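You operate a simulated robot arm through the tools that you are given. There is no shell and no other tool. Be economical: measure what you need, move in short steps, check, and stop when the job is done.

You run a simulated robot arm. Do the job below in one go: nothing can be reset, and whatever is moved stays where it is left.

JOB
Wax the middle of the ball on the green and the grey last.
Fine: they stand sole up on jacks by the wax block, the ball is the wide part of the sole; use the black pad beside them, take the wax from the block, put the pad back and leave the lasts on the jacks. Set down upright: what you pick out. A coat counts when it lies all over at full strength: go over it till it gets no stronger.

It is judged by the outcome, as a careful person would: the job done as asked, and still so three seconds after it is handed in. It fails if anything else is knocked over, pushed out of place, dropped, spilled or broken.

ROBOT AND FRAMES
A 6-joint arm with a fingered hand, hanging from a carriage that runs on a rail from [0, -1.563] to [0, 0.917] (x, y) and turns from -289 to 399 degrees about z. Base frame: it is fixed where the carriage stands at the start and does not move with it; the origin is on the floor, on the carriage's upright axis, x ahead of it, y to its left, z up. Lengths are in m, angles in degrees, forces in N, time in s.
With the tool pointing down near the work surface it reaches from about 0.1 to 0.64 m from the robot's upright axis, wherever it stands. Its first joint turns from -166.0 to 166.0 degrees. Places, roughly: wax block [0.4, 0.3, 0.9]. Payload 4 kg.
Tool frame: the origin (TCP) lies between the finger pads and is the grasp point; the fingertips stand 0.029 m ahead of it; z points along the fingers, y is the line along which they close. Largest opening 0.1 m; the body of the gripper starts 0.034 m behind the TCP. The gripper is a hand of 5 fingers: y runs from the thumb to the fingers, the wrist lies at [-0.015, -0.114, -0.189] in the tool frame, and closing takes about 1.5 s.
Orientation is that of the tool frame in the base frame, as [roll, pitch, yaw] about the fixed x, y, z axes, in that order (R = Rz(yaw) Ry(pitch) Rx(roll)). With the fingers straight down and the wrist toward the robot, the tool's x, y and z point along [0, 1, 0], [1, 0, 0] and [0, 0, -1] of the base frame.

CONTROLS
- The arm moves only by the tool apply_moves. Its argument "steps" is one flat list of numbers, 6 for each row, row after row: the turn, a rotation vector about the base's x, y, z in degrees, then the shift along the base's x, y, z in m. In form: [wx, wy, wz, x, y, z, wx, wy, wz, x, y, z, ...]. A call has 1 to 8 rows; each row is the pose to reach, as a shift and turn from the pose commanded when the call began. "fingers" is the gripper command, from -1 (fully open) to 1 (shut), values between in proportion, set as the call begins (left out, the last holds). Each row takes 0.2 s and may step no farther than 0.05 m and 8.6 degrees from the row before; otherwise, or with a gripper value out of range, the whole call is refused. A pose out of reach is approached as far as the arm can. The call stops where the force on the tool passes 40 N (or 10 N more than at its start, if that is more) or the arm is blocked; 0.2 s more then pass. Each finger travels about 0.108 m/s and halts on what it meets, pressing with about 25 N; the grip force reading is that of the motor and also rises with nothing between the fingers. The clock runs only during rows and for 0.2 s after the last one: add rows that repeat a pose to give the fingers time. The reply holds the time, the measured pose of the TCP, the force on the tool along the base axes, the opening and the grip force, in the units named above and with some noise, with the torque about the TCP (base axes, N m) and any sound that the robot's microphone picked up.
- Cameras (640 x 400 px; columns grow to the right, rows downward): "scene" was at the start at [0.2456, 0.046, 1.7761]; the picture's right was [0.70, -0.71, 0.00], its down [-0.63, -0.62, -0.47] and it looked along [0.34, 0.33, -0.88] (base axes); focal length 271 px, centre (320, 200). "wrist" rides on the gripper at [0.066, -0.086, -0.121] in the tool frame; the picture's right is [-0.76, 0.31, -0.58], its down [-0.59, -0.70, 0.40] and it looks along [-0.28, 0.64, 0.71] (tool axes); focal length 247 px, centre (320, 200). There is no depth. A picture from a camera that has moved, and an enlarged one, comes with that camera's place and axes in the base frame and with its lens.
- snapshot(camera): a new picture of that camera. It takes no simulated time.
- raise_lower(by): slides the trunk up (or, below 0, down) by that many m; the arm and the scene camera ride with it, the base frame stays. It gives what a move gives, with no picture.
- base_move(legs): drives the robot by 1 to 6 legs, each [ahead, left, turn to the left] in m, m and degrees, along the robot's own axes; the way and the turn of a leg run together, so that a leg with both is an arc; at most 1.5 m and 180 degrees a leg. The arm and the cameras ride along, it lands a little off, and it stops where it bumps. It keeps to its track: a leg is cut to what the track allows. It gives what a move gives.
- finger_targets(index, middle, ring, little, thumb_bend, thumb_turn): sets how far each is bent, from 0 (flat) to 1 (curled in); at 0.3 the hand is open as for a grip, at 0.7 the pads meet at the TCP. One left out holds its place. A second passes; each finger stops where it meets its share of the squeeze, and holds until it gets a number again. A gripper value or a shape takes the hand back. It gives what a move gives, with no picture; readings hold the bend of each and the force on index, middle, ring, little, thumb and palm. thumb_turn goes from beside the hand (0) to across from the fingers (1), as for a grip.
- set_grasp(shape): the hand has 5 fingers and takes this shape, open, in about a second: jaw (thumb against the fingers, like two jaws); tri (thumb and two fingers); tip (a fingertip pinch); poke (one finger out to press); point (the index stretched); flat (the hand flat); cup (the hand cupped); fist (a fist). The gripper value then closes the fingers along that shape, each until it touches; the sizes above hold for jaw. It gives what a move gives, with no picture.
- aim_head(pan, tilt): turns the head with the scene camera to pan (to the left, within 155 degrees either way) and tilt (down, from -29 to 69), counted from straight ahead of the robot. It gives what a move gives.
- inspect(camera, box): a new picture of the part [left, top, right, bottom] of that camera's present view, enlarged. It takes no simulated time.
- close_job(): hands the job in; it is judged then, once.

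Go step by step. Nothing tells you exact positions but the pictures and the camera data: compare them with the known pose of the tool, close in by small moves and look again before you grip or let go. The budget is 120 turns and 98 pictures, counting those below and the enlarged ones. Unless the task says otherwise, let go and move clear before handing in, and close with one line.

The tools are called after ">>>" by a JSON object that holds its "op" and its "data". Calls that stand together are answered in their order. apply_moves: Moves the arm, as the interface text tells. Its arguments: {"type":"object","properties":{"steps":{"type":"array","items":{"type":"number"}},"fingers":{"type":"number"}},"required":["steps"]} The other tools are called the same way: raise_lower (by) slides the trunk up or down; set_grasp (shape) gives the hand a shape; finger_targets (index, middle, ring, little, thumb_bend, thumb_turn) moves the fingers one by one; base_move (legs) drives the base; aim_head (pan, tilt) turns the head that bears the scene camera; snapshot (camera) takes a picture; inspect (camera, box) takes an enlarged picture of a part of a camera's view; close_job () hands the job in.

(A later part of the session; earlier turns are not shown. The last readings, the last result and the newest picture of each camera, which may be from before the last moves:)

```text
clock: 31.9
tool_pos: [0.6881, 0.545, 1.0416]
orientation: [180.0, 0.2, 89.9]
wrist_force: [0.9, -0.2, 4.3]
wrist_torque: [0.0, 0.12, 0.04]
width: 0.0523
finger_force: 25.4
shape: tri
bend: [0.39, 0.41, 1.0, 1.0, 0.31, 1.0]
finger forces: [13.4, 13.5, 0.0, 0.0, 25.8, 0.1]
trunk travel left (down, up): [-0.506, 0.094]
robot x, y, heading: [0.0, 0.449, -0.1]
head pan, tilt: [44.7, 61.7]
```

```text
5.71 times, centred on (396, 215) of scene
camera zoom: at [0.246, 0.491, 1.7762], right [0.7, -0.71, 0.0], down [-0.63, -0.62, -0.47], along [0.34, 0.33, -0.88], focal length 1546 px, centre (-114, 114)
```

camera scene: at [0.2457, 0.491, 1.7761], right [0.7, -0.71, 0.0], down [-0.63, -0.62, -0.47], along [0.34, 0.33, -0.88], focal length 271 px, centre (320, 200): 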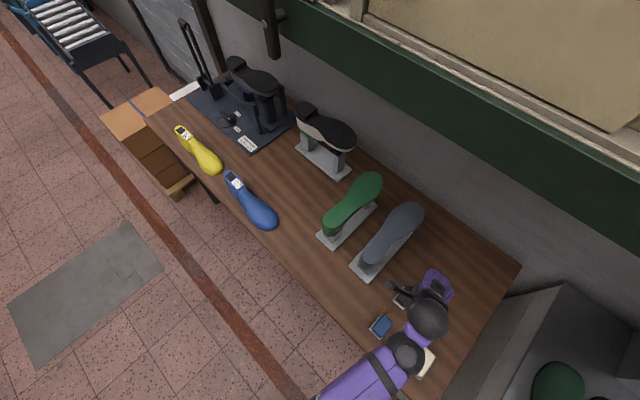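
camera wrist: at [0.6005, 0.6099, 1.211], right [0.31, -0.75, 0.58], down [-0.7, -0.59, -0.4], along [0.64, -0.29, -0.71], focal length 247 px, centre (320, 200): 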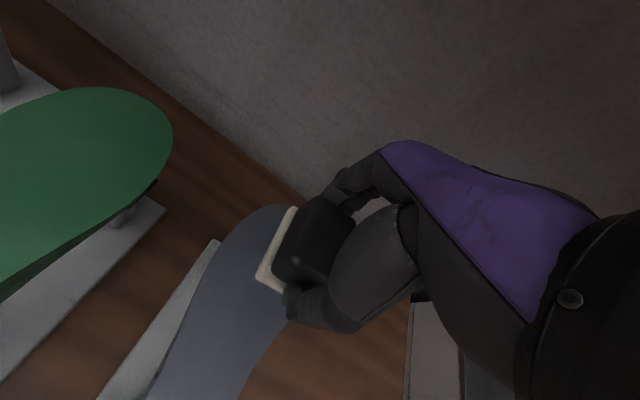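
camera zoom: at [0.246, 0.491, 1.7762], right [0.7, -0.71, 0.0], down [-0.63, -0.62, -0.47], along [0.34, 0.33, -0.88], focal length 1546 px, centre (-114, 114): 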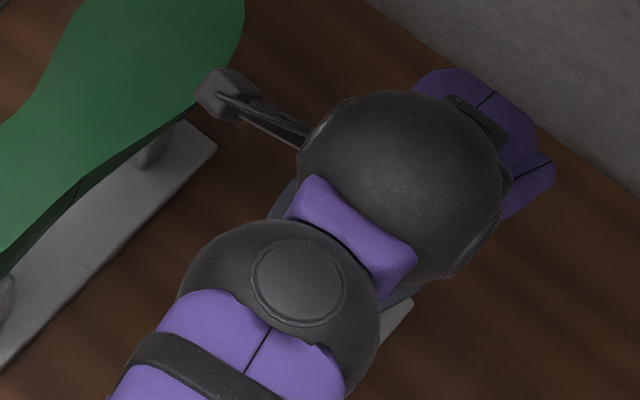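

>>> {"op": "apply_moves", "data": {"steps": [0, 0, 0, 0, 0, 0.02, 0, 0, 0, -0.01, -0.02, 0.045, 0, 0, 0, -0.04, -0.05, 0.05, 0, 0, 0, -0.07, -0.085, 0.05, 0, 0, 0, -0.1, -0.12, 0.05, 0, 0, 0, -0.13, -0.155, 0.05, 0, 0, 0, -0.16, -0.19, 0.05, 0, 0, 0, -0.19, -0.225, 0.05]}}

>>> {"op": "inspect", "data": {"camera": "scene", "box": [340, 180, 452, 250]}}

```text
clock: 33.7
tool_pos: [0.4949, 0.3205, 1.0922]
orientation: [179.9, 0.2, 90.0]
wrist_force: [0.2, 0.9, -0.2]
wrist_torque: [-0.03, 0.03, 0.01]
width: 0.052
finger_force: 24.7
shape: tri
bend: [0.4, 0.42, 1.0, 1.0, 0.32, 1.0]
finger forces: [12.2, 11.3, 0.1, 0.0, 23.5, 0.0]
trunk travel left (down, up): [-0.506, 0.094]
robot x, y, heading: [0.0034, 0.4488, -0.5]
head pan, tilt: [44.7, 61.7]
```

```text
5.71 times, centred on (396, 215) of scene
camera zoom: at [0.2458, 0.4912, 1.7761], right [0.7, -0.71, 0.0], down [-0.63, -0.62, -0.47], along [0.34, 0.33, -0.88], focal length 1546 px, centre (-114, 114)
```

zoom: 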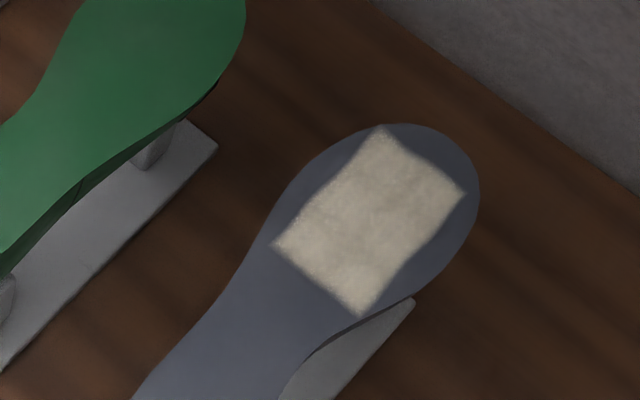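

The grey coat is well centred but a little mottled. I'll reload on the wax and go over it again.

>>> {"op": "apply_moves", "data": {"steps": [0, 0, 0, -0.022, -0.015, -0.035, 0, 0, 0, -0.045, -0.03, -0.07, 0, 0, 0, -0.066, -0.042, -0.11, 0, 0, 0, -0.066, -0.042, -0.15, 0, 0, 0, -0.066, -0.042, -0.167, 0, 0, 0, -0.066, -0.042, -0.173, 0, 0, 0, -0.066, -0.042, -0.175]}}

```text
clock: 35.3
tool_pos: [0.431, 0.279, 0.9168]
orientation: [180.0, 0.2, 89.9]
wrist_force: [0.0, -0.5, 1.1]
wrist_torque: [0.01, -0.05, 0.01]
width: 0.0518
finger_force: 25.6
shape: tri
bend: [0.4, 0.42, 1.0, 1.0, 0.32, 1.0]
finger forces: [12.0, 11.3, 0.1, 0.0, 23.5, 0.0]
trunk travel left (down, up): [-0.506, 0.094]
robot x, y, heading: [-0.0006, 0.4452, -0.1]
head pan, tilt: [44.7, 61.7]
```

>>> {"op": "apply_moves", "data": {"steps": [0, 0, 0, 0, 0, -0.0015, 0, 0, 0, 0, 0.01, -0.002, 0, 0, 0, 0, 0.02, -0.002, 0, 0, 0, 0, 0.01, -0.002, 0, 0, 0, 0, 0, -0.002, 0, 0, 0, 0, -0.01, -0.002, 0, 0, 0, 0, -0.02, -0.002, 0, 0, 0, 0, 0, -0.002]}}

>>> {"op": "apply_moves", "data": {"steps": [0, 0, 0, 0, 0.01, 0, 0, 0, 0, 0, 0.02, 0, 0, 0, 0, 0, 0.01, 0, 0, 0, 0, 0, 0, 0, 0, 0, 0, 0, -0.01, 0, 0, 0, 0, 0, -0.02, 0, 0, 0, 0, 0, -0.01, 0, 0, 0, 0, 0, 0, 0]}}

>>> {"op": "inspect", "data": {"camera": "wrist", "box": [190, 160, 370, 340]}}

```text
clock: 37.1
tool_pos: [0.4315, 0.2751, 0.9156]
orientation: [179.9, 0.2, 89.8]
wrist_force: [-0.6, -2.1, 12.6]
wrist_torque: [-0.02, -0.09, -0.03]
width: 0.0521
finger_force: 24.7
shape: tri
bend: [0.4, 0.41, 1.0, 1.0, 0.31, 1.0]
finger forces: [12.3, 13.7, 0.0, 0.0, 26.5, 0.0]
trunk travel left (down, up): [-0.506, 0.094]
robot x, y, heading: [0.0023, 0.4463, -0.1]
head pan, tilt: [44.7, 61.7]
```

```text
clock: 38.9
tool_pos: [0.4314, 0.276, 0.9148]
orientation: [179.9, 0.4, 89.9]
wrist_force: [-0.6, -3.9, 13.1]
wrist_torque: [-0.04, -0.15, -0.05]
width: 0.0521
finger_force: 24.9
shape: tri
bend: [0.4, 0.41, 1.0, 1.0, 0.31, 1.0]
finger forces: [12.6, 13.9, 0.0, 0.1, 26.7, 0.0]
trunk travel left (down, up): [-0.506, 0.094]
robot x, y, heading: [-0.0017, 0.4466, -0.3]
head pan, tilt: [44.7, 61.7]
```

```text
2.22 times, centred on (280, 250) of wrist
camera zoom: at [0.3458, 0.3418, 1.0357], right [0.3, -0.75, 0.58], down [-0.7, -0.59, -0.4], along [0.64, -0.29, -0.71], focal length 549 px, centre (409, 89)
```

zoom: 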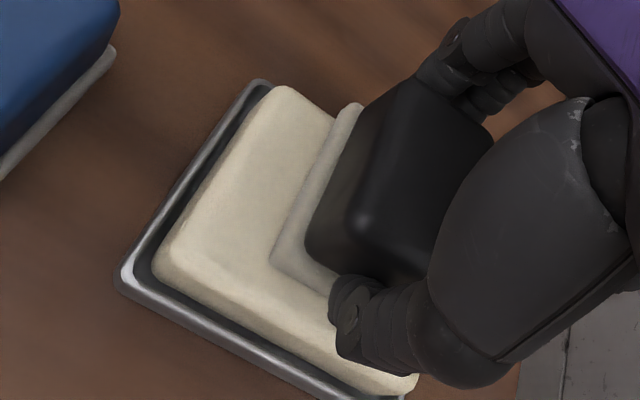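

Reloaded. Now back to the grey ball.

>>> {"op": "apply_moves", "data": {"steps": [0, 0, 0, 0, 0, 0.045, 0, 0, 0, 0.01, 0.01, 0.09, 0, 0, 0, 0.025, 0.025, 0.13, 0, 0, 0, 0.04, 0.04, 0.172, 0, 0, 0, 0.07, 0.072, 0.177, 0, 0, 0, 0.1, 0.104, 0.177, 0, 0, 0, 0.13, 0.137, 0.177, 0, 0, 0, 0.16, 0.169, 0.177]}}

>>> {"op": "apply_moves", "data": {"steps": [0, 0, 0, 0.032, 0.034, 0, 0, 0, 0, 0.064, 0.068, 0, 0, 0, 0, 0.094, 0.1, 0, 0, 0, 0, 0.094, 0.1, -0.03, 0, 0, 0, 0.094, 0.1, -0.043, 0, 0, 0, 0.094, 0.1, -0.046]}}

```text
clock: 40.7
tool_pos: [0.5895, 0.4468, 1.0908]
orientation: [-179.9, 0.3, 90.0]
wrist_force: [-1.1, -0.4, -0.6]
wrist_torque: [-0.01, -0.02, -0.01]
width: 0.0516
finger_force: 25.0
shape: tri
bend: [0.4, 0.42, 1.0, 1.0, 0.32, 1.0]
finger forces: [11.8, 11.5, 0.0, 0.0, 23.2, 0.1]
trunk travel left (down, up): [-0.506, 0.094]
robot x, y, heading: [-0.0002, 0.4474, -0.2]
head pan, tilt: [44.7, 61.7]
```

```text
clock: 42.1
tool_pos: [0.6847, 0.5475, 1.0453]
orientation: [-180.0, 0.2, 89.9]
wrist_force: [0.8, -0.9, -1.5]
wrist_torque: [-0.01, 0.01, 0.0]
width: 0.0518
finger_force: 25.3
shape: tri
bend: [0.4, 0.42, 1.0, 1.0, 0.32, 1.0]
finger forces: [11.7, 11.4, 0.1, 0.1, 23.1, 0.0]
trunk travel left (down, up): [-0.506, 0.094]
robot x, y, heading: [-0.0007, 0.4472, -0.2]
head pan, tilt: [44.7, 61.7]
```

Pressing lightly, I'll rub the same area again.

>>> {"op": "apply_moves", "data": {"steps": [0, 0, 0, 0, -0.001, -0.002, 0, 0, 0, 0, -0.001, -0.0035, 0, 0, 0, 0, -0.001, -0.004]}}

>>> {"op": "apply_moves", "data": {"steps": [0, 0, 0, 0.01, 0.01, -0.0005, 0, 0, 0, 0, 0.01, -0.0005, 0, 0, 0, -0.01, 0.01, -0.0005, 0, 0, 0, -0.02, 0.01, -0.0005, 0, 0, 0, -0.02, 0, -0.0005, 0, 0, 0, -0.01, 0, -0.0005, 0, 0, 0, 0, 0, -0.0005, 0, 0, 0, 0.01, 0, -0.0005]}}

>>> {"op": "apply_moves", "data": {"steps": [0, 0, 0, 0, -0.01, 0, 0, 0, 0, -0.01, -0.01, 0, 0, 0, 0, -0.02, -0.01, 0, 0, 0, 0, -0.03, -0.01, 0, 0, 0, 0, -0.03, 0, 0, 0, 0, 0, -0.02, 0, 0, 0, 0, 0, -0.01, 0, 0, 0, 0, 0, 0, 0, 0]}}

```text
clock: 42.9
tool_pos: [0.6858, 0.5455, 1.0421]
orientation: [180.0, 0.2, 89.9]
wrist_force: [-1.2, 0.1, 3.8]
wrist_torque: [0.01, 0.19, -0.01]
width: 0.0518
finger_force: 25.0
shape: tri
bend: [0.4, 0.42, 1.0, 1.0, 0.31, 1.0]
finger forces: [11.9, 11.3, 0.0, 0.0, 24.1, 0.0]
trunk travel left (down, up): [-0.506, 0.094]
robot x, y, heading: [0.0003, 0.4488, -0.3]
head pan, tilt: [44.7, 61.7]
```

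```text
clock: 44.7
tool_pos: [0.6949, 0.5457, 1.0415]
orientation: [-179.9, 0.2, 90.0]
wrist_force: [-0.4, 1.0, 7.1]
wrist_torque: [0.01, 0.28, 0.03]
width: 0.052
finger_force: 24.5
shape: tri
bend: [0.4, 0.42, 1.0, 1.0, 0.3, 1.0]
finger forces: [12.7, 12.4, 0.0, 0.1, 26.8, 0.0]
trunk travel left (down, up): [-0.506, 0.094]
robot x, y, heading: [0.0006, 0.4497, -0.3]
head pan, tilt: [44.7, 61.7]
```

```text
clock: 46.5
tool_pos: [0.6949, 0.5474, 1.0417]
orientation: [-180.0, 0.2, 89.9]
wrist_force: [-0.4, 0.3, 3.5]
wrist_torque: [-0.01, 0.2, -0.01]
width: 0.0518
finger_force: 24.9
shape: tri
bend: [0.4, 0.42, 1.0, 1.0, 0.3, 1.0]
finger forces: [12.7, 12.1, 0.0, 0.0, 25.6, 0.0]
trunk travel left (down, up): [-0.506, 0.094]
robot x, y, heading: [0.0023, 0.4457, -0.1]
head pan, tilt: [44.7, 61.7]
```

Now I'll lift off, retreat and compare.

>>> {"op": "apply_moves", "data": {"steps": [0, 0, 0, 0, 0, 0.02, 0, 0, 0, -0.01, -0.02, 0.045, 0, 0, 0, -0.04, -0.05, 0.05, 0, 0, 0, -0.07, -0.085, 0.05, 0, 0, 0, -0.1, -0.12, 0.05, 0, 0, 0, -0.13, -0.155, 0.05, 0, 0, 0, -0.16, -0.19, 0.05, 0, 0, 0, -0.2, -0.22, 0.05]}}

>>> {"op": "inspect", "data": {"camera": "scene", "box": [340, 180, 452, 250]}}

>>> {"op": "inspect", "data": {"camera": "scene", "box": [300, 160, 412, 230]}}

```text
clock: 48.3
tool_pos: [0.4949, 0.3236, 1.0905]
orientation: [-179.9, 0.3, 89.8]
wrist_force: [0.3, 0.4, -0.1]
wrist_torque: [-0.03, 0.04, 0.03]
width: 0.0514
finger_force: 25.0
shape: tri
bend: [0.4, 0.42, 1.0, 1.0, 0.31, 1.0]
finger forces: [11.8, 11.2, 0.0, 0.0, 23.0, 0.0]
trunk travel left (down, up): [-0.506, 0.094]
robot x, y, heading: [0.0019, 0.4457, -0.3]
head pan, tilt: [44.7, 61.7]
```

```text
5.71 times, centred on (396, 215) of scene
camera zoom: at [0.2459, 0.4911, 1.7762], right [0.7, -0.71, 0.0], down [-0.63, -0.62, -0.47], along [0.34, 0.33, -0.88], focal length 1546 px, centre (-114, 114)
```

zoom: 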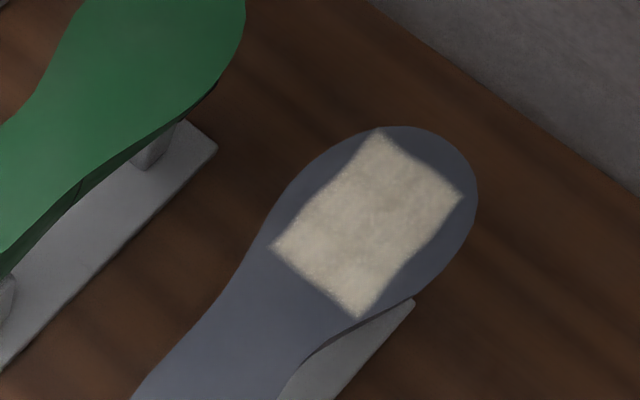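

```text
5.71 times, centred on (356, 195) of scene
camera zoom: at [0.2459, 0.4911, 1.7762], right [0.7, -0.71, 0.0], down [-0.63, -0.62, -0.47], along [0.34, 0.33, -0.88], focal length 1546 px, centre (114, 229)
```

zoom: 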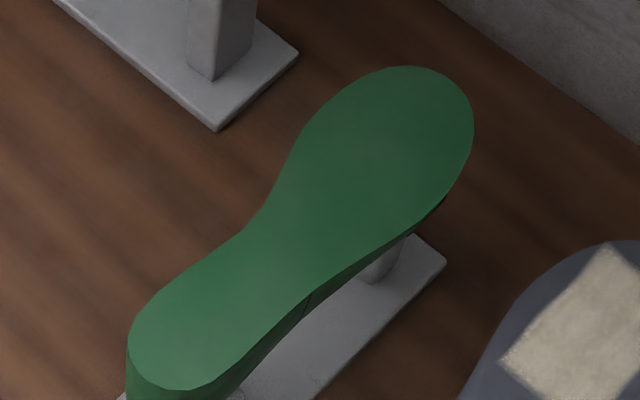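

The second pass left the grey coat looking the same, so it's saturated, and it spans about x 0.633–0.731, y 0.518–0.577. I'll reload and do the green last, centred at about [0.685, 0.707], then return to the grey edges.

>>> {"op": "apply_moves", "data": {"steps": [0, 0, 0, -0.022, -0.015, -0.035, 0, 0, 0, -0.045, -0.03, -0.07, 0, 0, 0, -0.065, -0.045, -0.11, 0, 0, 0, -0.065, -0.045, -0.15, 0, 0, 0, -0.065, -0.045, -0.167, 0, 0, 0, -0.065, -0.045, -0.173]}}

>>> {"op": "apply_moves", "data": {"steps": [0, 0, 0, 0, 0, -0.002, 0, 0, 0, 0, 0.01, -0.0025, 0, 0, 0, 0, 0.02, -0.0025, 0, 0, 0, 0, 0.01, -0.0025, 0, 0, 0, 0, 0, -0.0025, 0, 0, 0, 0, -0.01, -0.0025, 0, 0, 0, 0, -0.02, -0.0025, 0, 0, 0, 0, 0, -0.0025]}}

>>> {"op": "apply_moves", "data": {"steps": [0, 0, 0, 0, 0.01, 0, 0, 0, 0, 0, 0.02, 0, 0, 0, 0, 0, 0.01, 0, 0, 0, 0, 0, 0, 0, 0, 0, 0, 0, -0.01, 0, 0, 0, 0, 0, -0.02, 0, 0, 0, 0, 0, -0.01, 0, 0, 0, 0, 0, 0, 0]}}

>>> {"op": "apply_moves", "data": {"steps": [0, 0, 0, 0, 0, 0.045, 0, 0, 0, 0, 0, 0.09, 0, 0, 0, 0.015, 0.015, 0.13, 0, 0, 0, 0.04, 0.03, 0.17, 0, 0, 0, 0.06, 0.045, 0.177]}}

>>> {"op": "base_move", "data": {"legs": [[0, 0.2, 0]]}}

>>> {"op": "snapshot", "data": {"camera": "scene"}}

```text
clock: 49.7
tool_pos: [0.4308, 0.2811, 0.9175]
orientation: [-180.0, 0.2, 89.9]
wrist_force: [-0.3, 0.8, -0.5]
wrist_torque: [-0.01, 0.01, 0.0]
width: 0.0518
finger_force: 25.0
shape: tri
bend: [0.4, 0.42, 1.0, 1.0, 0.31, 1.0]
finger forces: [11.6, 11.0, 0.0, 0.1, 22.6, 0.1]
trunk travel left (down, up): [-0.506, 0.094]
robot x, y, heading: [-0.0001, 0.4475, -0.0]
head pan, tilt: [44.7, 61.7]
```

```text
clock: 51.5
tool_pos: [0.4312, 0.2808, 0.9155]
orientation: [180.0, 0.2, 89.8]
wrist_force: [0.0, 0.6, 4.2]
wrist_torque: [0.04, -0.09, -0.01]
width: 0.0517
finger_force: 25.1
shape: tri
bend: [0.4, 0.42, 1.0, 1.0, 0.31, 1.0]
finger forces: [11.4, 11.3, 0.0, 0.0, 23.3, 0.0]
trunk travel left (down, up): [-0.506, 0.094]
robot x, y, heading: [-0.002, 0.4463, -0.1]
head pan, tilt: [44.7, 61.7]
```

```text
clock: 53.3
tool_pos: [0.4294, 0.281, 0.9152]
orientation: [179.9, 0.4, 89.9]
wrist_force: [-0.6, -1.6, 5.5]
wrist_torque: [0.0, -0.06, -0.05]
width: 0.0515
finger_force: 25.3
shape: tri
bend: [0.4, 0.42, 1.0, 1.0, 0.31, 1.0]
finger forces: [11.6, 11.8, 0.0, 0.1, 23.6, 0.1]
trunk travel left (down, up): [-0.506, 0.094]
robot x, y, heading: [0.0005, 0.4389, -0.2]
head pan, tilt: [44.7, 61.7]
```

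```text
clock: 54.5
tool_pos: [0.4906, 0.3253, 1.0932]
orientation: [-180.0, 0.3, 90.0]
wrist_force: [-0.2, -0.5, -0.9]
wrist_torque: [0.02, -0.08, 0.03]
width: 0.0513
finger_force: 25.4
shape: tri
bend: [0.4, 0.42, 1.0, 1.0, 0.31, 1.0]
finger forces: [11.5, 11.5, 0.1, 0.1, 22.8, 0.0]
trunk travel left (down, up): [-0.506, 0.094]
robot x, y, heading: [0.0003, 0.4446, -0.1]
head pan, tilt: [44.7, 61.7]
```

```text
clock: 56.0
tool_pos: [0.4898, 0.5233, 1.0922]
orientation: [-180.0, 0.2, 90.0]
wrist_force: [0.8, 0.9, -0.9]
wrist_torque: [-0.02, 0.02, 0.01]
width: 0.0515
finger_force: 24.9
shape: tri
bend: [0.4, 0.42, 1.0, 1.0, 0.31, 1.0]
finger forces: [11.5, 11.4, 0.0, 0.1, 22.9, 0.0]
trunk travel left (down, up): [-0.506, 0.094]
robot x, y, heading: [0.0007, 0.6436, -0.1]
head pan, tilt: [44.7, 61.7]
```

```text
61 pictures are left
camera scene: at [0.2456, 0.6893, 1.7761], right [0.7, -0.71, 0.0], down [-0.63, -0.62, -0.47], along [0.34, 0.33, -0.88], focal length 271 px, centre (320, 200)
```

scene: 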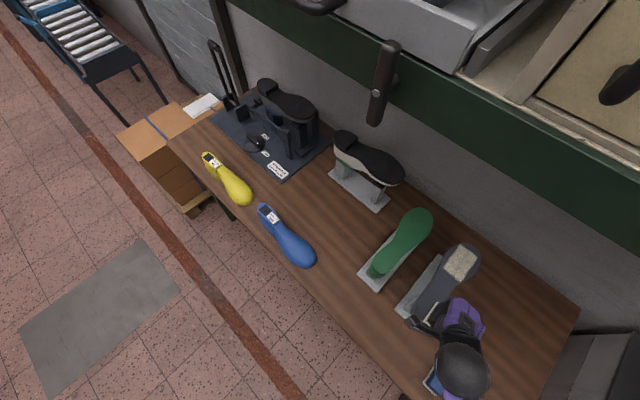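

Verifying the green ball position from this viewpoint while moving above it.

>>> {"op": "inspect", "data": {"camera": "scene", "box": [350, 195, 462, 265]}}

>>> {"op": "apply_moves", "data": {"steps": [0, 0, 0, 0.033, 0.03, 0, 0, 0, 0, 0.066, 0.06, 0, 0, 0, 0, 0.1, 0.09, 0, 0, 0, 0, 0.13, 0.12, 0, 0, 0, 0, 0.163, 0.15, 0, 0, 0, 0, 0.196, 0.183, 0]}}

>>> {"op": "snapshot", "data": {"camera": "wrist"}}

```text
5.71 times, centred on (406, 230) of scene
camera zoom: at [0.2456, 0.6893, 1.7761], right [0.7, -0.71, 0.0], down [-0.63, -0.62, -0.47], along [0.34, 0.33, -0.88], focal length 1546 px, centre (-171, 29)
```

zoom: 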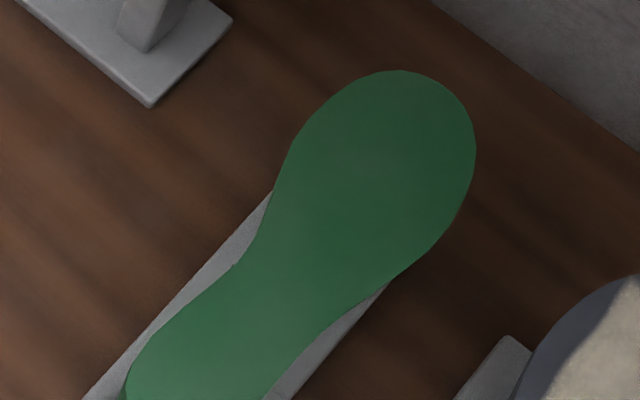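

```text
clock: 57.5
tool_pos: [0.6858, 0.7074, 1.0931]
orientation: [-180.0, 0.2, 89.9]
wrist_force: [-0.7, -0.4, -0.9]
wrist_torque: [0.03, -0.03, 0.01]
width: 0.0513
finger_force: 24.4
shape: tri
bend: [0.4, 0.42, 1.0, 1.0, 0.31, 1.0]
finger forces: [11.5, 11.2, 0.0, 0.0, 22.7, 0.0]
trunk travel left (down, up): [-0.506, 0.094]
robot x, y, heading: [-0.0007, 0.6425, -0.2]
head pan, tilt: [44.7, 61.7]
```

```text
59 pictures are left
camera wrist: at [0.5995, 0.7729, 1.2128], right [0.31, -0.75, 0.58], down [-0.7, -0.59, -0.4], along [0.64, -0.29, -0.71], focal length 247 px, centre (320, 200)
```

wrist: 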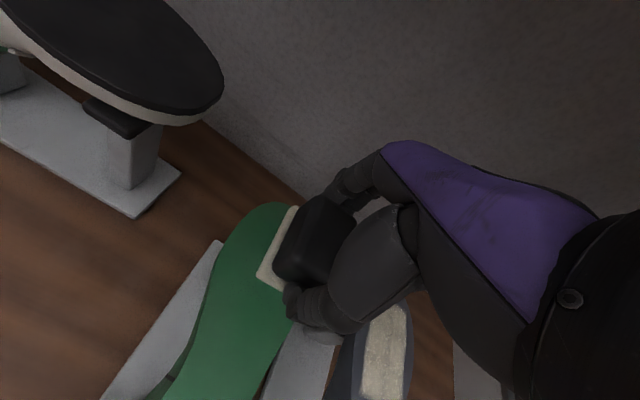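

The position is confirmed at about [0.686, 0.7065], so I'll lower carefully.

>>> {"op": "apply_moves", "data": {"steps": [0, 0, 0, 0, -0.001, -0.025, 0, 0, 0, 0, -0.001, -0.042, 0, 0, 0, 0, -0.001, -0.047, 0, 0, 0, 0, -0.001, -0.049, 0, 0, 0, 0, -0.001, -0.05, 0, 0, 0, 0, -0.001, -0.05]}}

>>> {"op": "apply_moves", "data": {"steps": [0, 0, 0, 0, 0, -0.001, 0, 0, 0, 0, 0, -0.001]}}

```text
clock: 58.9
tool_pos: [0.6853, 0.7054, 1.0433]
orientation: [180.0, 0.1, 90.0]
wrist_force: [0.4, -0.1, -0.5]
wrist_torque: [0.01, 0.01, -0.01]
width: 0.0514
finger_force: 25.6
shape: tri
bend: [0.4, 0.42, 1.0, 1.0, 0.31, 1.0]
finger forces: [11.5, 11.2, 0.1, 0.1, 22.6, 0.1]
trunk travel left (down, up): [-0.506, 0.094]
robot x, y, heading: [-0.0017, 0.6482, -0.2]
head pan, tilt: [44.7, 61.7]
```

```text
clock: 59.5
tool_pos: [0.687, 0.7066, 1.0421]
orientation: [179.9, 0.2, 90.0]
wrist_force: [-0.6, -0.3, 1.5]
wrist_torque: [0.0, 0.08, -0.05]
width: 0.0511
finger_force: 24.8
shape: tri
bend: [0.4, 0.42, 1.0, 1.0, 0.31, 1.0]
finger forces: [11.5, 11.1, 0.0, 0.0, 23.0, 0.0]
trunk travel left (down, up): [-0.506, 0.094]
robot x, y, heading: [-0.0027, 0.6426, -0.1]
head pan, tilt: [44.7, 61.7]
```

Contact made. I'll rub in three lanes.

>>> {"op": "apply_moves", "data": {"steps": [0, 0, 0, 0, 0, -0.0013, 0, 0, 0, 0.01, 0, -0.0013, 0, 0, 0, 0, 0, -0.0013, 0, 0, 0, -0.01, 0, -0.0013, 0, 0, 0, -0.02, 0, -0.0013, 0, 0, 0, -0.02, 0.012, -0.0013, 0, 0, 0, -0.01, 0.012, -0.0013, 0, 0, 0, 0, 0.012, -0.0013]}}

>>> {"op": "apply_moves", "data": {"steps": [0, 0, 0, 0.01, 0, 0, 0, 0, 0, 0, 0, 0, 0, 0, 0, -0.01, 0, 0, 0, 0, 0, -0.02, 0, 0, 0, 0, 0, -0.02, -0.012, 0, 0, 0, 0, -0.02, -0.024, 0, 0, 0, 0, -0.01, -0.024, 0, 0, 0, 0, 0, -0.024, 0]}}

>>> {"op": "apply_moves", "data": {"steps": [0, 0, 0, 0.01, 0, 0, 0, 0, 0, 0, 0, 0, 0, 0, 0, -0.01, 0, 0, 0, 0, 0, -0.02, 0, 0, 0, 0, 0, -0.02, 0.012, 0, 0, 0, 0, -0.01, 0.012, 0, 0, 0, 0, 0, 0.012, 0, 0, 0, 0, 0.01, 0.012, 0]}}

>>> {"op": "inspect", "data": {"camera": "wrist", "box": [190, 160, 370, 340]}}

```text
clock: 61.2
tool_pos: [0.6871, 0.7188, 1.0404]
orientation: [179.9, 0.3, 90.1]
wrist_force: [-0.9, 0.2, 8.8]
wrist_torque: [-0.01, 0.12, 0.0]
width: 0.0516
finger_force: 25.5
shape: tri
bend: [0.4, 0.42, 1.0, 1.0, 0.31, 1.0]
finger forces: [12.6, 11.4, 0.0, 0.0, 25.5, 0.1]
trunk travel left (down, up): [-0.506, 0.094]
robot x, y, heading: [-0.0008, 0.6438, -0.4]
head pan, tilt: [44.7, 61.7]
```

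```text
clock: 63.0
tool_pos: [0.6878, 0.6938, 1.0403]
orientation: [179.9, 0.1, 89.9]
wrist_force: [-2.0, 0.6, 9.5]
wrist_torque: [0.04, 0.24, 0.0]
width: 0.0515
finger_force: 25.3
shape: tri
bend: [0.4, 0.42, 1.0, 1.0, 0.3, 1.0]
finger forces: [12.6, 11.9, 0.0, 0.0, 26.4, 0.0]
trunk travel left (down, up): [-0.506, 0.094]
robot x, y, heading: [0.0011, 0.6467, -0.2]
head pan, tilt: [44.7, 61.7]
```

```text
clock: 64.8
tool_pos: [0.6965, 0.706, 1.0417]
orientation: [-180.0, 0.1, 90.0]
wrist_force: [-0.5, -0.6, 3.2]
wrist_torque: [0.02, 0.11, -0.01]
width: 0.0516
finger_force: 24.9
shape: tri
bend: [0.4, 0.42, 1.0, 1.0, 0.31, 1.0]
finger forces: [13.1, 11.6, 0.1, 0.0, 24.8, 0.0]
trunk travel left (down, up): [-0.506, 0.094]
robot x, y, heading: [0.0015, 0.6455, -0.3]
head pan, tilt: [44.7, 61.7]
```

```text
2.22 times, centred on (280, 250) of wrist
camera zoom: at [0.6101, 0.772, 1.1614], right [0.31, -0.75, 0.58], down [-0.7, -0.59, -0.4], along [0.64, -0.29, -0.71], focal length 549 px, centre (409, 89)
```

zoom: 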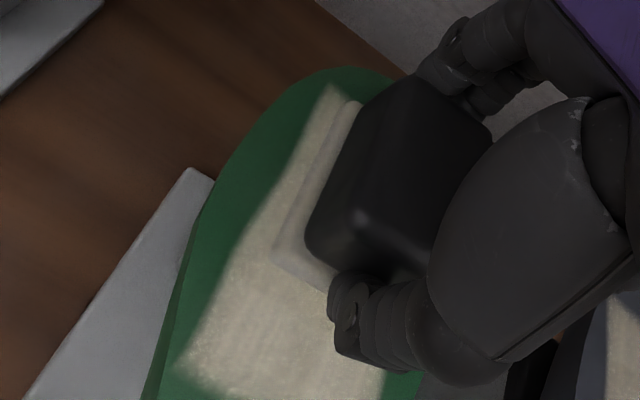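

The green coat is strong. I'll lift and retreat to view both lasts.

>>> {"op": "apply_moves", "data": {"steps": [0, 0, 0, 0, 0, 0.02, 0, 0, 0, -0.01, -0.02, 0.045, 0, 0, 0, -0.04, -0.05, 0.05, 0, 0, 0, -0.07, -0.085, 0.05, 0, 0, 0, -0.1, -0.12, 0.05, 0, 0, 0, -0.13, -0.155, 0.05, 0, 0, 0, -0.16, -0.19, 0.05, 0, 0, 0, -0.2, -0.22, 0.05]}}

>>> {"op": "inspect", "data": {"camera": "scene", "box": [360, 195, 488, 285]}}

```text
clock: 66.7
tool_pos: [0.4956, 0.4861, 1.0918]
orientation: [180.0, 0.1, 90.0]
wrist_force: [0.2, 0.6, -0.8]
wrist_torque: [-0.02, 0.02, -0.01]
width: 0.0512
finger_force: 24.6
shape: tri
bend: [0.4, 0.42, 1.0, 1.0, 0.31, 1.0]
finger forces: [12.0, 11.0, 0.0, 0.1, 22.9, 0.1]
trunk travel left (down, up): [-0.506, 0.094]
robot x, y, heading: [0.0014, 0.6419, -0.4]
head pan, tilt: [44.7, 61.7]
```

```text
4.44 times, centred on (424, 240) of scene
camera zoom: at [0.2458, 0.6895, 1.7762], right [0.7, -0.71, 0.0], down [-0.63, -0.62, -0.47], along [0.34, 0.33, -0.88], focal length 1203 px, centre (-142, 22)
```

zoom: 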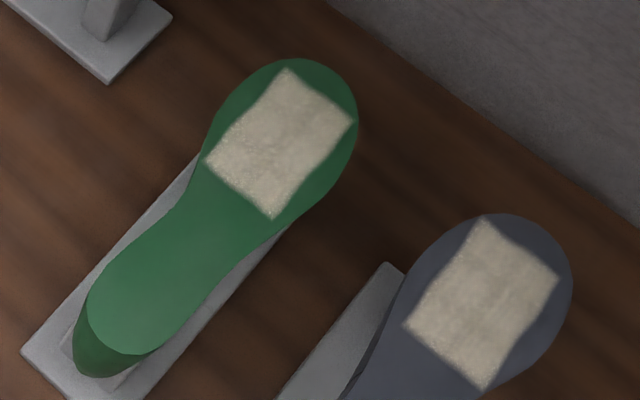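

Both coats fill the same-shaped area, which suggests the marked zones are fully covered. I'll zoom in to judge evenness.

>>> {"op": "inspect", "data": {"camera": "scene", "box": [396, 203, 444, 247]}}

>>> {"op": "inspect", "data": {"camera": "scene", "box": [440, 238, 488, 282]}}

```text
9.09 times, centred on (420, 225) of scene
camera zoom: at [0.2458, 0.6895, 1.7762], right [0.7, -0.71, 0.0], down [-0.63, -0.62, -0.47], along [0.34, 0.33, -0.88], focal length 2460 px, centre (-589, -27)
```

zoom: 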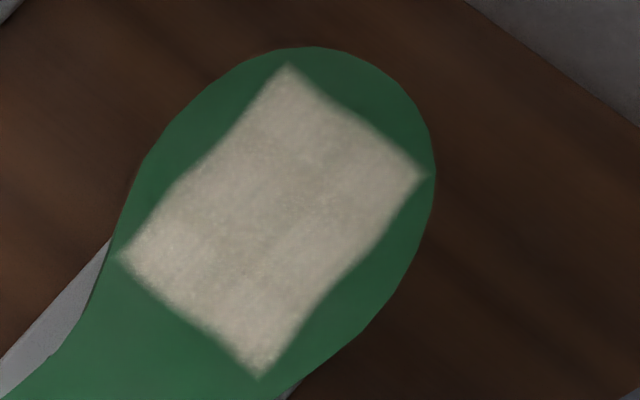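

```text
9.09 times, centred on (464, 260) of scene
camera zoom: at [0.2458, 0.6895, 1.7762], right [0.7, -0.71, 0.0], down [-0.63, -0.62, -0.47], along [0.34, 0.33, -0.88], focal length 2460 px, centre (-989, -346)
```

zoom: 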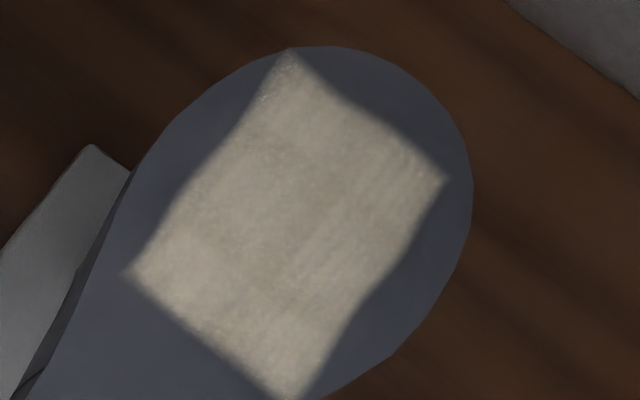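

Both coats look even. To be sure they get no stronger, I'll reload once more and give each one last pass.

>>> {"op": "apply_moves", "data": {"steps": [0, 0, 0, -0.015, -0.045, 0, 0, 0, 0, -0.03, -0.09, 0, 0, 0, 0, -0.045, -0.135, -0.01, 0, 0, 0, -0.055, -0.175, -0.03, 0, 0, 0, -0.065, -0.207, -0.06, 0, 0, 0, -0.065, -0.207, -0.105, 0, 0, 0, -0.065, -0.207, -0.15, 0, 0, 0, -0.065, -0.207, -0.168]}}

>>> {"op": "apply_moves", "data": {"steps": [0, 0, 0, 0, 0, -0.005, 0, 0, 0, 0, 0, -0.007, 0, 0, 0, 0, 0, -0.008]}}

```text
clock: 68.5
tool_pos: [0.4311, 0.28, 0.9225]
orientation: [179.9, 0.3, 89.9]
wrist_force: [-0.8, 0.4, -0.8]
wrist_torque: [0.04, 0.01, -0.03]
width: 0.0514
finger_force: 25.3
shape: tri
bend: [0.4, 0.42, 1.0, 1.0, 0.31, 1.0]
finger forces: [11.4, 10.9, 0.0, 0.0, 22.4, 0.0]
trunk travel left (down, up): [-0.506, 0.094]
robot x, y, heading: [-0.0012, 0.6435, -0.3]
head pan, tilt: [44.7, 61.7]
```

```text
clock: 69.2
tool_pos: [0.4317, 0.2787, 0.9161]
orientation: [179.9, 0.3, 89.9]
wrist_force: [-2.1, 0.8, 6.3]
wrist_torque: [0.0, -0.1, 0.04]
width: 0.0512
finger_force: 25.4
shape: tri
bend: [0.4, 0.42, 1.0, 1.0, 0.31, 1.0]
finger forces: [11.3, 11.4, 0.0, 0.0, 24.0, 0.1]
trunk travel left (down, up): [-0.506, 0.094]
robot x, y, heading: [-0.0023, 0.6418, -0.2]
head pan, tilt: [44.7, 61.7]
```

>>> {"op": "apply_moves", "data": {"steps": [0, 0, 0, 0, 0.01, 0, 0, 0, 0, 0, 0.02, 0, 0, 0, 0, 0, 0.01, 0, 0, 0, 0, 0, 0, 0, 0, 0, 0, 0, -0.01, 0, 0, 0, 0, 0, -0.02, 0, 0, 0, 0, 0, -0.01, 0, 0, 0, 0, 0, 0, 0]}}

>>> {"op": "apply_moves", "data": {"steps": [0, 0, 0, 0, 0, 0.045, 0, 0, 0, 0, 0, 0.09, 0, 0, 0, 0.005, 0.015, 0.135, 0, 0, 0, 0.01, 0.035, 0.175, 0, 0, 0, 0.02, 0.08, 0.177, 0, 0, 0, 0.03, 0.125, 0.177, 0, 0, 0, 0.04, 0.17, 0.177, 0, 0, 0, 0.06, 0.21, 0.177]}}

>>> {"op": "apply_moves", "data": {"steps": [0, 0, 0, 0.033, 0.035, 0, 0, 0, 0, 0.066, 0.07, 0, 0, 0, 0, 0.1, 0.105, 0, 0, 0, 0, 0.13, 0.14, 0, 0, 0, 0, 0.163, 0.175, 0, 0, 0, 0, 0.195, 0.21, 0, 0, 0, 0, 0.197, 0.217, -0.03]}}

```text
clock: 71.0
tool_pos: [0.4315, 0.2793, 0.9142]
orientation: [179.9, 0.1, 90.0]
wrist_force: [-0.7, -0.5, 3.2]
wrist_torque: [0.0, -0.16, -0.06]
width: 0.0511
finger_force: 25.2
shape: tri
bend: [0.4, 0.42, 1.0, 1.0, 0.31, 1.0]
finger forces: [12.1, 11.6, 0.0, 0.0, 23.5, 0.0]
trunk travel left (down, up): [-0.506, 0.094]
robot x, y, heading: [-0.0007, 0.6412, -0.3]
head pan, tilt: [44.7, 61.7]
```

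```text
clock: 72.8
tool_pos: [0.4913, 0.4903, 1.0924]
orientation: [179.9, 0.2, 89.9]
wrist_force: [0.3, -0.3, -0.8]
wrist_torque: [0.01, 0.0, 0.01]
width: 0.0512
finger_force: 25.3
shape: tri
bend: [0.4, 0.42, 1.0, 1.0, 0.31, 1.0]
finger forces: [11.4, 11.1, 0.1, 0.0, 22.5, 0.1]
trunk travel left (down, up): [-0.506, 0.094]
robot x, y, heading: [-0.002, 0.6468, -0.3]
head pan, tilt: [44.7, 61.7]
```

```text
clock: 74.5
tool_pos: [0.6902, 0.7055, 1.0638]
orientation: [179.9, 0.2, 90.0]
wrist_force: [0.0, 0.5, -0.8]
wrist_torque: [-0.01, 0.07, -0.01]
width: 0.0511
finger_force: 25.2
shape: tri
bend: [0.4, 0.42, 1.0, 1.0, 0.31, 1.0]
finger forces: [11.4, 10.9, 0.0, 0.1, 22.2, 0.0]
trunk travel left (down, up): [-0.506, 0.094]
robot x, y, heading: [0.0005, 0.645, -0.2]
head pan, tilt: [44.7, 61.7]
```

>>> {"op": "apply_moves", "data": {"steps": [0, 0, 0, -0.004, 0.001, -0.015, 0, 0, 0, -0.004, 0.001, -0.021, 0, 0, 0, -0.004, 0.001, -0.023, 0, 0, 0, -0.004, 0.001, -0.0235, 0, 0, 0, -0.004, 0.001, -0.0235]}}

>>> {"op": "apply_moves", "data": {"steps": [0, 0, 0, 0.01, 0, 0, 0, 0, 0, 0.01, 0.012, 0, 0, 0, 0, 0, 0.012, 0, 0, 0, 0, -0.01, 0.012, 0, 0, 0, 0, -0.02, 0.012, 0, 0, 0, 0, -0.02, 0, 0, 0, 0, 0, -0.01, 0, 0, 0, 0, 0, 0, 0, 0]}}

>>> {"op": "apply_moves", "data": {"steps": [0, 0, 0, 0.01, 0, 0, 0, 0, 0, 0.01, -0.012, 0, 0, 0, 0, 0, -0.012, 0, 0, 0, 0, -0.01, -0.012, 0, 0, 0, 0, -0.02, -0.012, 0, 0, 0, 0, -0.02, 0, 0, 0, 0, 0, -0.01, 0, 0, 0, 0, 0, 0, 0, 0]}}

```text
clock: 75.7
tool_pos: [0.6858, 0.7079, 1.0405]
orientation: [179.8, 0.1, 90.0]
wrist_force: [-3.0, -0.4, 11.9]
wrist_torque: [0.0, 0.38, 0.0]
width: 0.0513
finger_force: 25.0
shape: tri
bend: [0.4, 0.42, 1.0, 1.0, 0.31, 1.0]
finger forces: [12.0, 11.1, 0.0, 0.0, 26.1, 0.0]
trunk travel left (down, up): [-0.506, 0.094]
robot x, y, heading: [-0.0029, 0.6426, -0.1]
head pan, tilt: [44.7, 61.7]
```

```text
clock: 77.5
tool_pos: [0.6856, 0.7073, 1.0382]
orientation: [179.9, 0.2, 90.0]
wrist_force: [-4.1, 0.0, 17.4]
wrist_torque: [0.03, 0.23, -0.01]
width: 0.0514
finger_force: 25.6
shape: tri
bend: [0.4, 0.42, 1.0, 1.0, 0.3, 1.0]
finger forces: [13.0, 12.7, 0.0, 0.0, 28.1, 0.0]
trunk travel left (down, up): [-0.506, 0.094]
robot x, y, heading: [-0.0055, 0.6432, -0.2]
head pan, tilt: [44.7, 61.7]
```

```text
clock: 79.2
tool_pos: [0.6846, 0.709, 1.0384]
orientation: [179.9, 0.2, 90.1]
wrist_force: [-3.0, 0.2, 15.3]
wrist_torque: [0.01, 0.19, -0.01]
width: 0.0513
finger_force: 25.2
shape: tri
bend: [0.4, 0.42, 1.0, 1.0, 0.3, 1.0]
finger forces: [13.1, 12.6, 0.0, 0.0, 27.3, 0.1]
trunk travel left (down, up): [-0.506, 0.094]
robot x, y, heading: [-0.0032, 0.6473, 0.0]
head pan, tilt: [44.7, 61.7]
```

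Green done. I'll lift and step across to the grey for its last pass.

>>> {"op": "apply_moves", "data": {"steps": [0, 0, 0, 0, 0, 0.03, 0, 0, 0, 0, -0.03, 0.05, 0, 0, 0, 0, -0.075, 0.05, 0, 0, 0, 0, -0.12, 0.05, 0, 0, 0, 0.001, -0.162, 0.045, 0, 0, 0, 0.001, -0.162, 0.015]}}

>>> {"op": "apply_moves", "data": {"steps": [0, 0, 0, 0, 0, -0.008, 0, 0, 0, 0, 0, -0.01, 0, 0, 0, 0, 0, -0.0105]}}

```text
clock: 80.7
tool_pos: [0.6847, 0.5437, 1.0541]
orientation: [179.9, 0.3, 90.0]
wrist_force: [0.9, -0.6, -0.9]
wrist_torque: [0.0, 0.05, -0.02]
width: 0.0509
finger_force: 24.9
shape: tri
bend: [0.4, 0.42, 1.0, 1.0, 0.31, 1.0]
finger forces: [12.2, 11.2, 0.1, 0.0, 22.8, 0.0]
trunk travel left (down, up): [-0.506, 0.094]
robot x, y, heading: [-0.0003, 0.6454, -0.3]
head pan, tilt: [44.7, 61.7]
```

```text
clock: 81.5
tool_pos: [0.6842, 0.545, 1.0426]
orientation: [-179.9, 0.2, 90.0]
wrist_force: [-0.3, -0.4, -0.6]
wrist_torque: [0.0, 0.0, -0.01]
width: 0.0511
finger_force: 25.0
shape: tri
bend: [0.4, 0.42, 1.0, 1.0, 0.31, 1.0]
finger forces: [12.2, 11.2, 0.0, 0.1, 23.0, 0.0]
trunk travel left (down, up): [-0.506, 0.094]
robot x, y, heading: [-0.0004, 0.6453, -0.3]
head pan, tilt: [44.7, 61.7]
```

>>> {"op": "apply_moves", "data": {"steps": [0, 0, 0, 0, 0, -0.0015, 0, 0, 0, 0, 0, -0.002]}}

>>> {"op": "apply_moves", "data": {"steps": [0, 0, 0, 0.013, 0, -0.001, 0, 0, 0, 0.013, 0.013, -0.001, 0, 0, 0, 0, 0.013, -0.001, 0, 0, 0, -0.01, 0.013, -0.001, 0, 0, 0, -0.02, 0.013, -0.001, 0, 0, 0, -0.02, 0, -0.001, 0, 0, 0, -0.01, 0, -0.001, 0, 0, 0, 0, 0, -0.001]}}

>>> {"op": "apply_moves", "data": {"steps": [0, 0, 0, 0.013, 0, 0, 0, 0, 0, 0.013, -0.013, 0, 0, 0, 0, 0, -0.013, 0, 0, 0, 0, -0.01, -0.013, 0, 0, 0, 0, -0.02, -0.013, 0, 0, 0, 0, -0.02, 0, 0, 0, 0, 0, -0.01, 0, 0, 0, 0, 0, 0, 0, 0]}}

>>> {"op": "apply_moves", "data": {"steps": [0, 0, 0, 0, 0, 0.02, 0, 0, 0, -0.01, -0.02, 0.05, 0, 0, 0, -0.035, -0.04, 0.07, 0, 0, 0, -0.065, -0.07, 0.07, 0, 0, 0, -0.095, -0.1, 0.07, 0, 0, 0, -0.12, -0.13, 0.07, 0, 0, 0, -0.147, -0.156, 0.06]}}

>>> {"op": "inspect", "data": {"camera": "scene", "box": [360, 195, 488, 285]}}

>>> {"op": "snapshot", "data": {"camera": "wrist"}}

```text
clock: 82.0
tool_pos: [0.685, 0.5448, 1.0399]
orientation: [-180.0, 0.2, 90.0]
wrist_force: [0.4, -0.9, -0.6]
wrist_torque: [0.01, 0.03, 0.01]
width: 0.0511
finger_force: 25.0
shape: tri
bend: [0.4, 0.42, 1.0, 1.0, 0.31, 1.0]
finger forces: [12.1, 11.2, 0.0, 0.0, 23.0, 0.0]
trunk travel left (down, up): [-0.506, 0.094]
robot x, y, heading: [-0.0017, 0.643, -0.2]
head pan, tilt: [44.7, 61.7]
```

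```text
clock: 83.8
tool_pos: [0.6852, 0.5442, 1.0384]
orientation: [179.8, 0.1, 89.9]
wrist_force: [-1.1, 0.2, 5.7]
wrist_torque: [-0.03, 0.16, 0.01]
width: 0.051
finger_force: 24.7
shape: tri
bend: [0.4, 0.42, 1.0, 1.0, 0.31, 1.0]
finger forces: [12.8, 12.2, 0.1, 0.0, 24.8, 0.0]
trunk travel left (down, up): [-0.506, 0.094]
robot x, y, heading: [-0.0009, 0.6446, 0.1]
head pan, tilt: [44.7, 61.7]
```

```text
clock: 85.7
tool_pos: [0.6858, 0.545, 1.0392]
orientation: [180.0, 0.3, 89.8]
wrist_force: [-1.8, -0.7, 4.7]
wrist_torque: [-0.02, 0.14, 0.01]
width: 0.0507
finger_force: 25.2
shape: tri
bend: [0.4, 0.42, 1.0, 1.0, 0.31, 1.0]
finger forces: [13.3, 12.3, 0.0, 0.0, 25.0, 0.1]
trunk travel left (down, up): [-0.506, 0.094]
robot x, y, heading: [-0.002, 0.6485, -0.1]
head pan, tilt: [44.7, 61.7]
```

```text
clock: 87.2
tool_pos: [0.5386, 0.3879, 1.0989]
orientation: [179.9, 0.2, 90.0]
wrist_force: [0.9, 0.1, -1.0]
wrist_torque: [0.02, 0.03, 0.0]
width: 0.0507
finger_force: 24.6
shape: tri
bend: [0.4, 0.42, 1.0, 1.0, 0.31, 1.0]
finger forces: [12.3, 11.7, 0.0, 0.0, 23.2, 0.1]
trunk travel left (down, up): [-0.506, 0.094]
robot x, y, heading: [-0.0005, 0.645, -0.1]
head pan, tilt: [44.7, 61.7]
```

```text
4.44 times, centred on (424, 240) of scene
camera zoom: at [0.2457, 0.6894, 1.7762], right [0.7, -0.71, 0.0], down [-0.63, -0.62, -0.47], along [0.34, 0.33, -0.88], focal length 1203 px, centre (-142, 22)
```

zoom: 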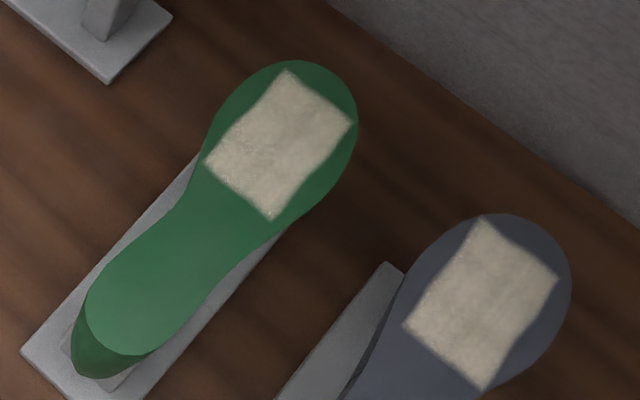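

```text
53 pictures are left
camera wrist: at [0.4529, 0.4537, 1.2206], right [0.31, -0.75, 0.58], down [-0.7, -0.59, -0.4], along [0.64, -0.29, -0.71], focal length 247 px, centre (320, 200)
```

wrist: 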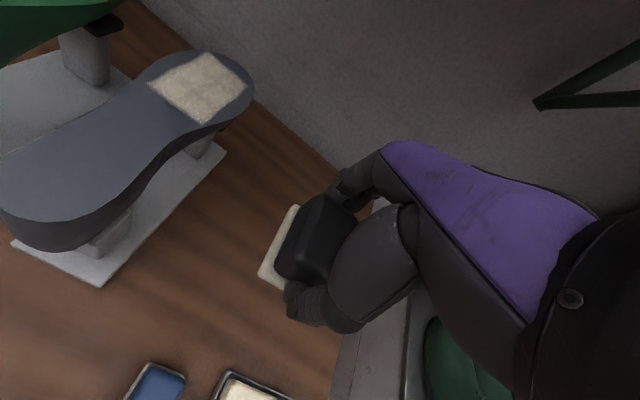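

The coats are unchanged by the extra pass, so they're at full strength, and nothing has shifted. Now I'll put the pad back at its original spot.

>>> {"op": "apply_moves", "data": {"steps": [0, 0, 0, -0.002, 0.002, -0.045, 0, 0, 0, -0.002, 0.002, -0.09, 0, 0, 0, -0.002, 0.002, -0.135, 0, 0, 0, -0.002, 0.002, -0.175, 0, 0, 0, -0.002, 0.002, -0.2, 0, 0, 0, -0.002, 0.002, -0.208, 0, 0, 0, -0.002, 0.002, -0.212]}}

>>> {"op": "inspect", "data": {"camera": "wrist", "box": [190, 160, 370, 340]}}

```text
clock: 88.8
tool_pos: [0.5369, 0.3905, 0.8872]
orientation: [180.0, 0.3, 89.9]
wrist_force: [-0.1, -0.3, -1.9]
wrist_torque: [0.01, 0.0, -0.01]
width: 0.0505
finger_force: 24.3
shape: tri
bend: [0.4, 0.42, 1.0, 1.0, 0.31, 1.0]
finger forces: [12.0, 11.9, 0.1, 0.1, 23.0, 0.0]
trunk travel left (down, up): [-0.506, 0.094]
robot x, y, heading: [0.0012, 0.64, -0.1]
head pan, tilt: [44.7, 61.7]
```

```text
2.22 times, centred on (280, 250) of wrist
camera zoom: at [0.45, 0.4562, 1.0079], right [0.31, -0.75, 0.58], down [-0.7, -0.59, -0.4], along [0.64, -0.29, -0.71], focal length 549 px, centre (409, 89)
```

zoom: 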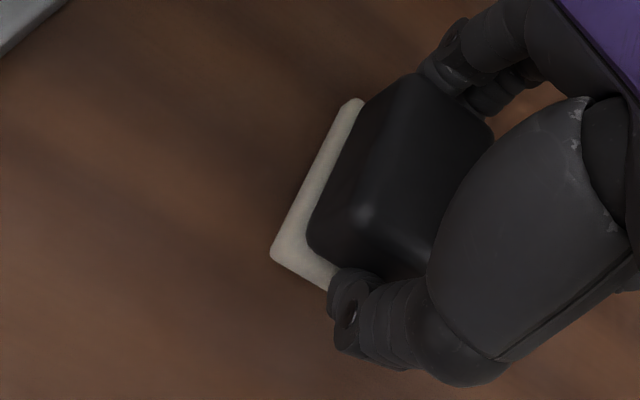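

>>> {"op": "apply_moves", "data": {"steps": [0, 0, 0, 0, 0, -0.002, 0, 0, 0, 0, 0, -0.004, 0, 0, 0, 0, 0, -0.005]}}

>>> {"op": "apply_moves", "data": {"steps": [0, 0, 0, 0, 0, -0.001, 0, 0, 0, 0, 0, -0.001]}}

```text
clock: 89.7
tool_pos: [0.5347, 0.3902, 0.8826]
orientation: [180.0, 0.2, 90.0]
wrist_force: [1.2, -0.1, -1.2]
wrist_torque: [0.0, 0.01, -0.03]
width: 0.0505
finger_force: 24.8
shape: tri
bend: [0.4, 0.42, 1.0, 1.0, 0.31, 1.0]
finger forces: [12.1, 11.9, 0.1, 0.0, 23.1, 0.0]
trunk travel left (down, up): [-0.506, 0.094]
robot x, y, heading: [0.0005, 0.6427, -0.2]
head pan, tilt: [44.7, 61.7]
```

```text
clock: 90.2
tool_pos: [0.5369, 0.3904, 0.8827]
orientation: [180.0, 0.2, 90.1]
wrist_force: [0.5, -0.8, -1.2]
wrist_torque: [0.0, 0.03, 0.0]
width: 0.0506
finger_force: 25.3
shape: tri
bend: [0.4, 0.42, 1.0, 1.0, 0.31, 1.0]
finger forces: [12.0, 11.9, 0.0, 0.0, 23.0, 0.0]
trunk travel left (down, up): [-0.506, 0.094]
robot x, y, heading: [-0.0029, 0.6459, -0.2]
head pan, tilt: [44.7, 61.7]
```

>>> {"op": "apply_moves", "data": {"steps": [0, 0, 0, 0, 0, -0.001, 0, 0, 0, 0, 0, -0.002, 0, 0, 0, 0, 0, -0.002]}}

>>> {"op": "apply_moves", "data": {"steps": [0, 0, 0, 0, 0, -0.001, 0, 0, 0, 0, 0, -0.001]}}

```text
clock: 91.0
tool_pos: [0.5375, 0.392, 0.8801]
orientation: [179.9, 0.3, 90.1]
wrist_force: [0.0, 0.1, 1.8]
wrist_torque: [-0.04, -0.09, -0.02]
width: 0.0502
finger_force: 24.8
shape: tri
bend: [0.4, 0.42, 1.0, 1.0, 0.31, 1.0]
finger forces: [11.8, 12.5, 0.1, 0.0, 23.1, 0.0]
trunk travel left (down, up): [-0.506, 0.094]
robot x, y, heading: [0.0019, 0.6468, 0.1]
head pan, tilt: [44.7, 61.7]
```

```text
clock: 91.7
tool_pos: [0.5376, 0.3901, 0.8796]
orientation: [-180.0, 0.2, 90.0]
wrist_force: [-3.3, 1.1, 10.6]
wrist_torque: [0.01, -0.23, 0.02]
width: 0.0503
finger_force: 25.6
shape: tri
bend: [0.41, 0.42, 1.0, 1.0, 0.31, 1.0]
finger forces: [11.9, 15.2, 0.0, 0.1, 25.6, 0.0]
trunk travel left (down, up): [-0.506, 0.094]
robot x, y, heading: [0.0002, 0.643, -0.4]
head pan, tilt: [44.7, 61.7]
```

The pad is resting on the table. I'll ease up 1 mm, open and check.

>>> {"op": "apply_moves", "data": {"steps": [0, 0, 0, 0, 0, 0.001, 0, 0, 0, 0, 0, 0.001]}}

>>> {"op": "apply_moves", "data": {"steps": [0, 0, 0, 0, 0, 0, 0, 0, 0, 0, 0, 0, 0, 0, 0, 0, 0, 0, 0, 0, 0, 0, 0, 0, 0, 0, 0, 0, 0, 0], "fingers": -1}}

>>> {"op": "inspect", "data": {"camera": "wrist", "box": [190, 160, 370, 340]}}

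```text
clock: 92.2
tool_pos: [0.537, 0.3903, 0.8795]
orientation: [180.0, 0.3, 90.0]
wrist_force: [0.2, 0.2, 4.2]
wrist_torque: [-0.01, -0.18, 0.03]
width: 0.0503
finger_force: 24.8
shape: tri
bend: [0.4, 0.42, 1.0, 1.0, 0.31, 1.0]
finger forces: [13.0, 13.4, 0.0, 0.0, 23.6, 0.0]
trunk travel left (down, up): [-0.506, 0.094]
robot x, y, heading: [-0.0036, 0.6453, -0.0]
head pan, tilt: [44.7, 61.7]
```

```text
clock: 93.5
tool_pos: [0.5361, 0.392, 0.8785]
orientation: [180.0, 0.1, 90.0]
wrist_force: [-1.2, -0.2, 0.2]
wrist_torque: [0.04, 0.01, 0.06]
width: 0.0995
finger_force: 0.2
shape: tri
bend: [0.3, 0.3, 0.99, 0.99, 0.3, 0.98]
finger forces: [0.0, 0.1, 0.0, 0.1, 0.1, 0.0]
trunk travel left (down, up): [-0.506, 0.094]
robot x, y, heading: [0.0001, 0.645, -0.1]
head pan, tilt: [44.7, 61.7]
```

```text
2.22 times, centred on (280, 250) of wrist
camera zoom: at [0.4503, 0.4567, 1.0004], right [0.31, -0.75, 0.58], down [-0.7, -0.59, -0.4], along [0.64, -0.29, -0.71], focal length 549 px, centre (409, 89)
```

zoom: 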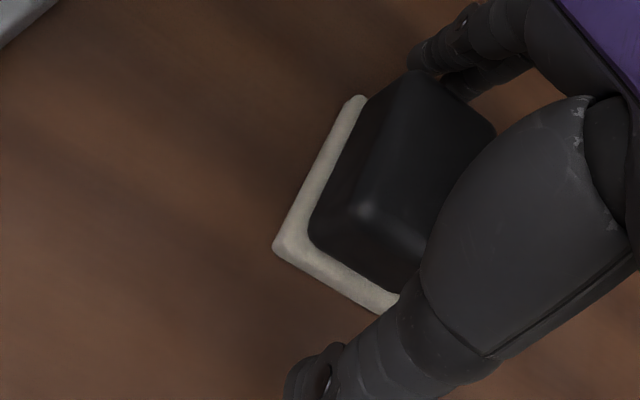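

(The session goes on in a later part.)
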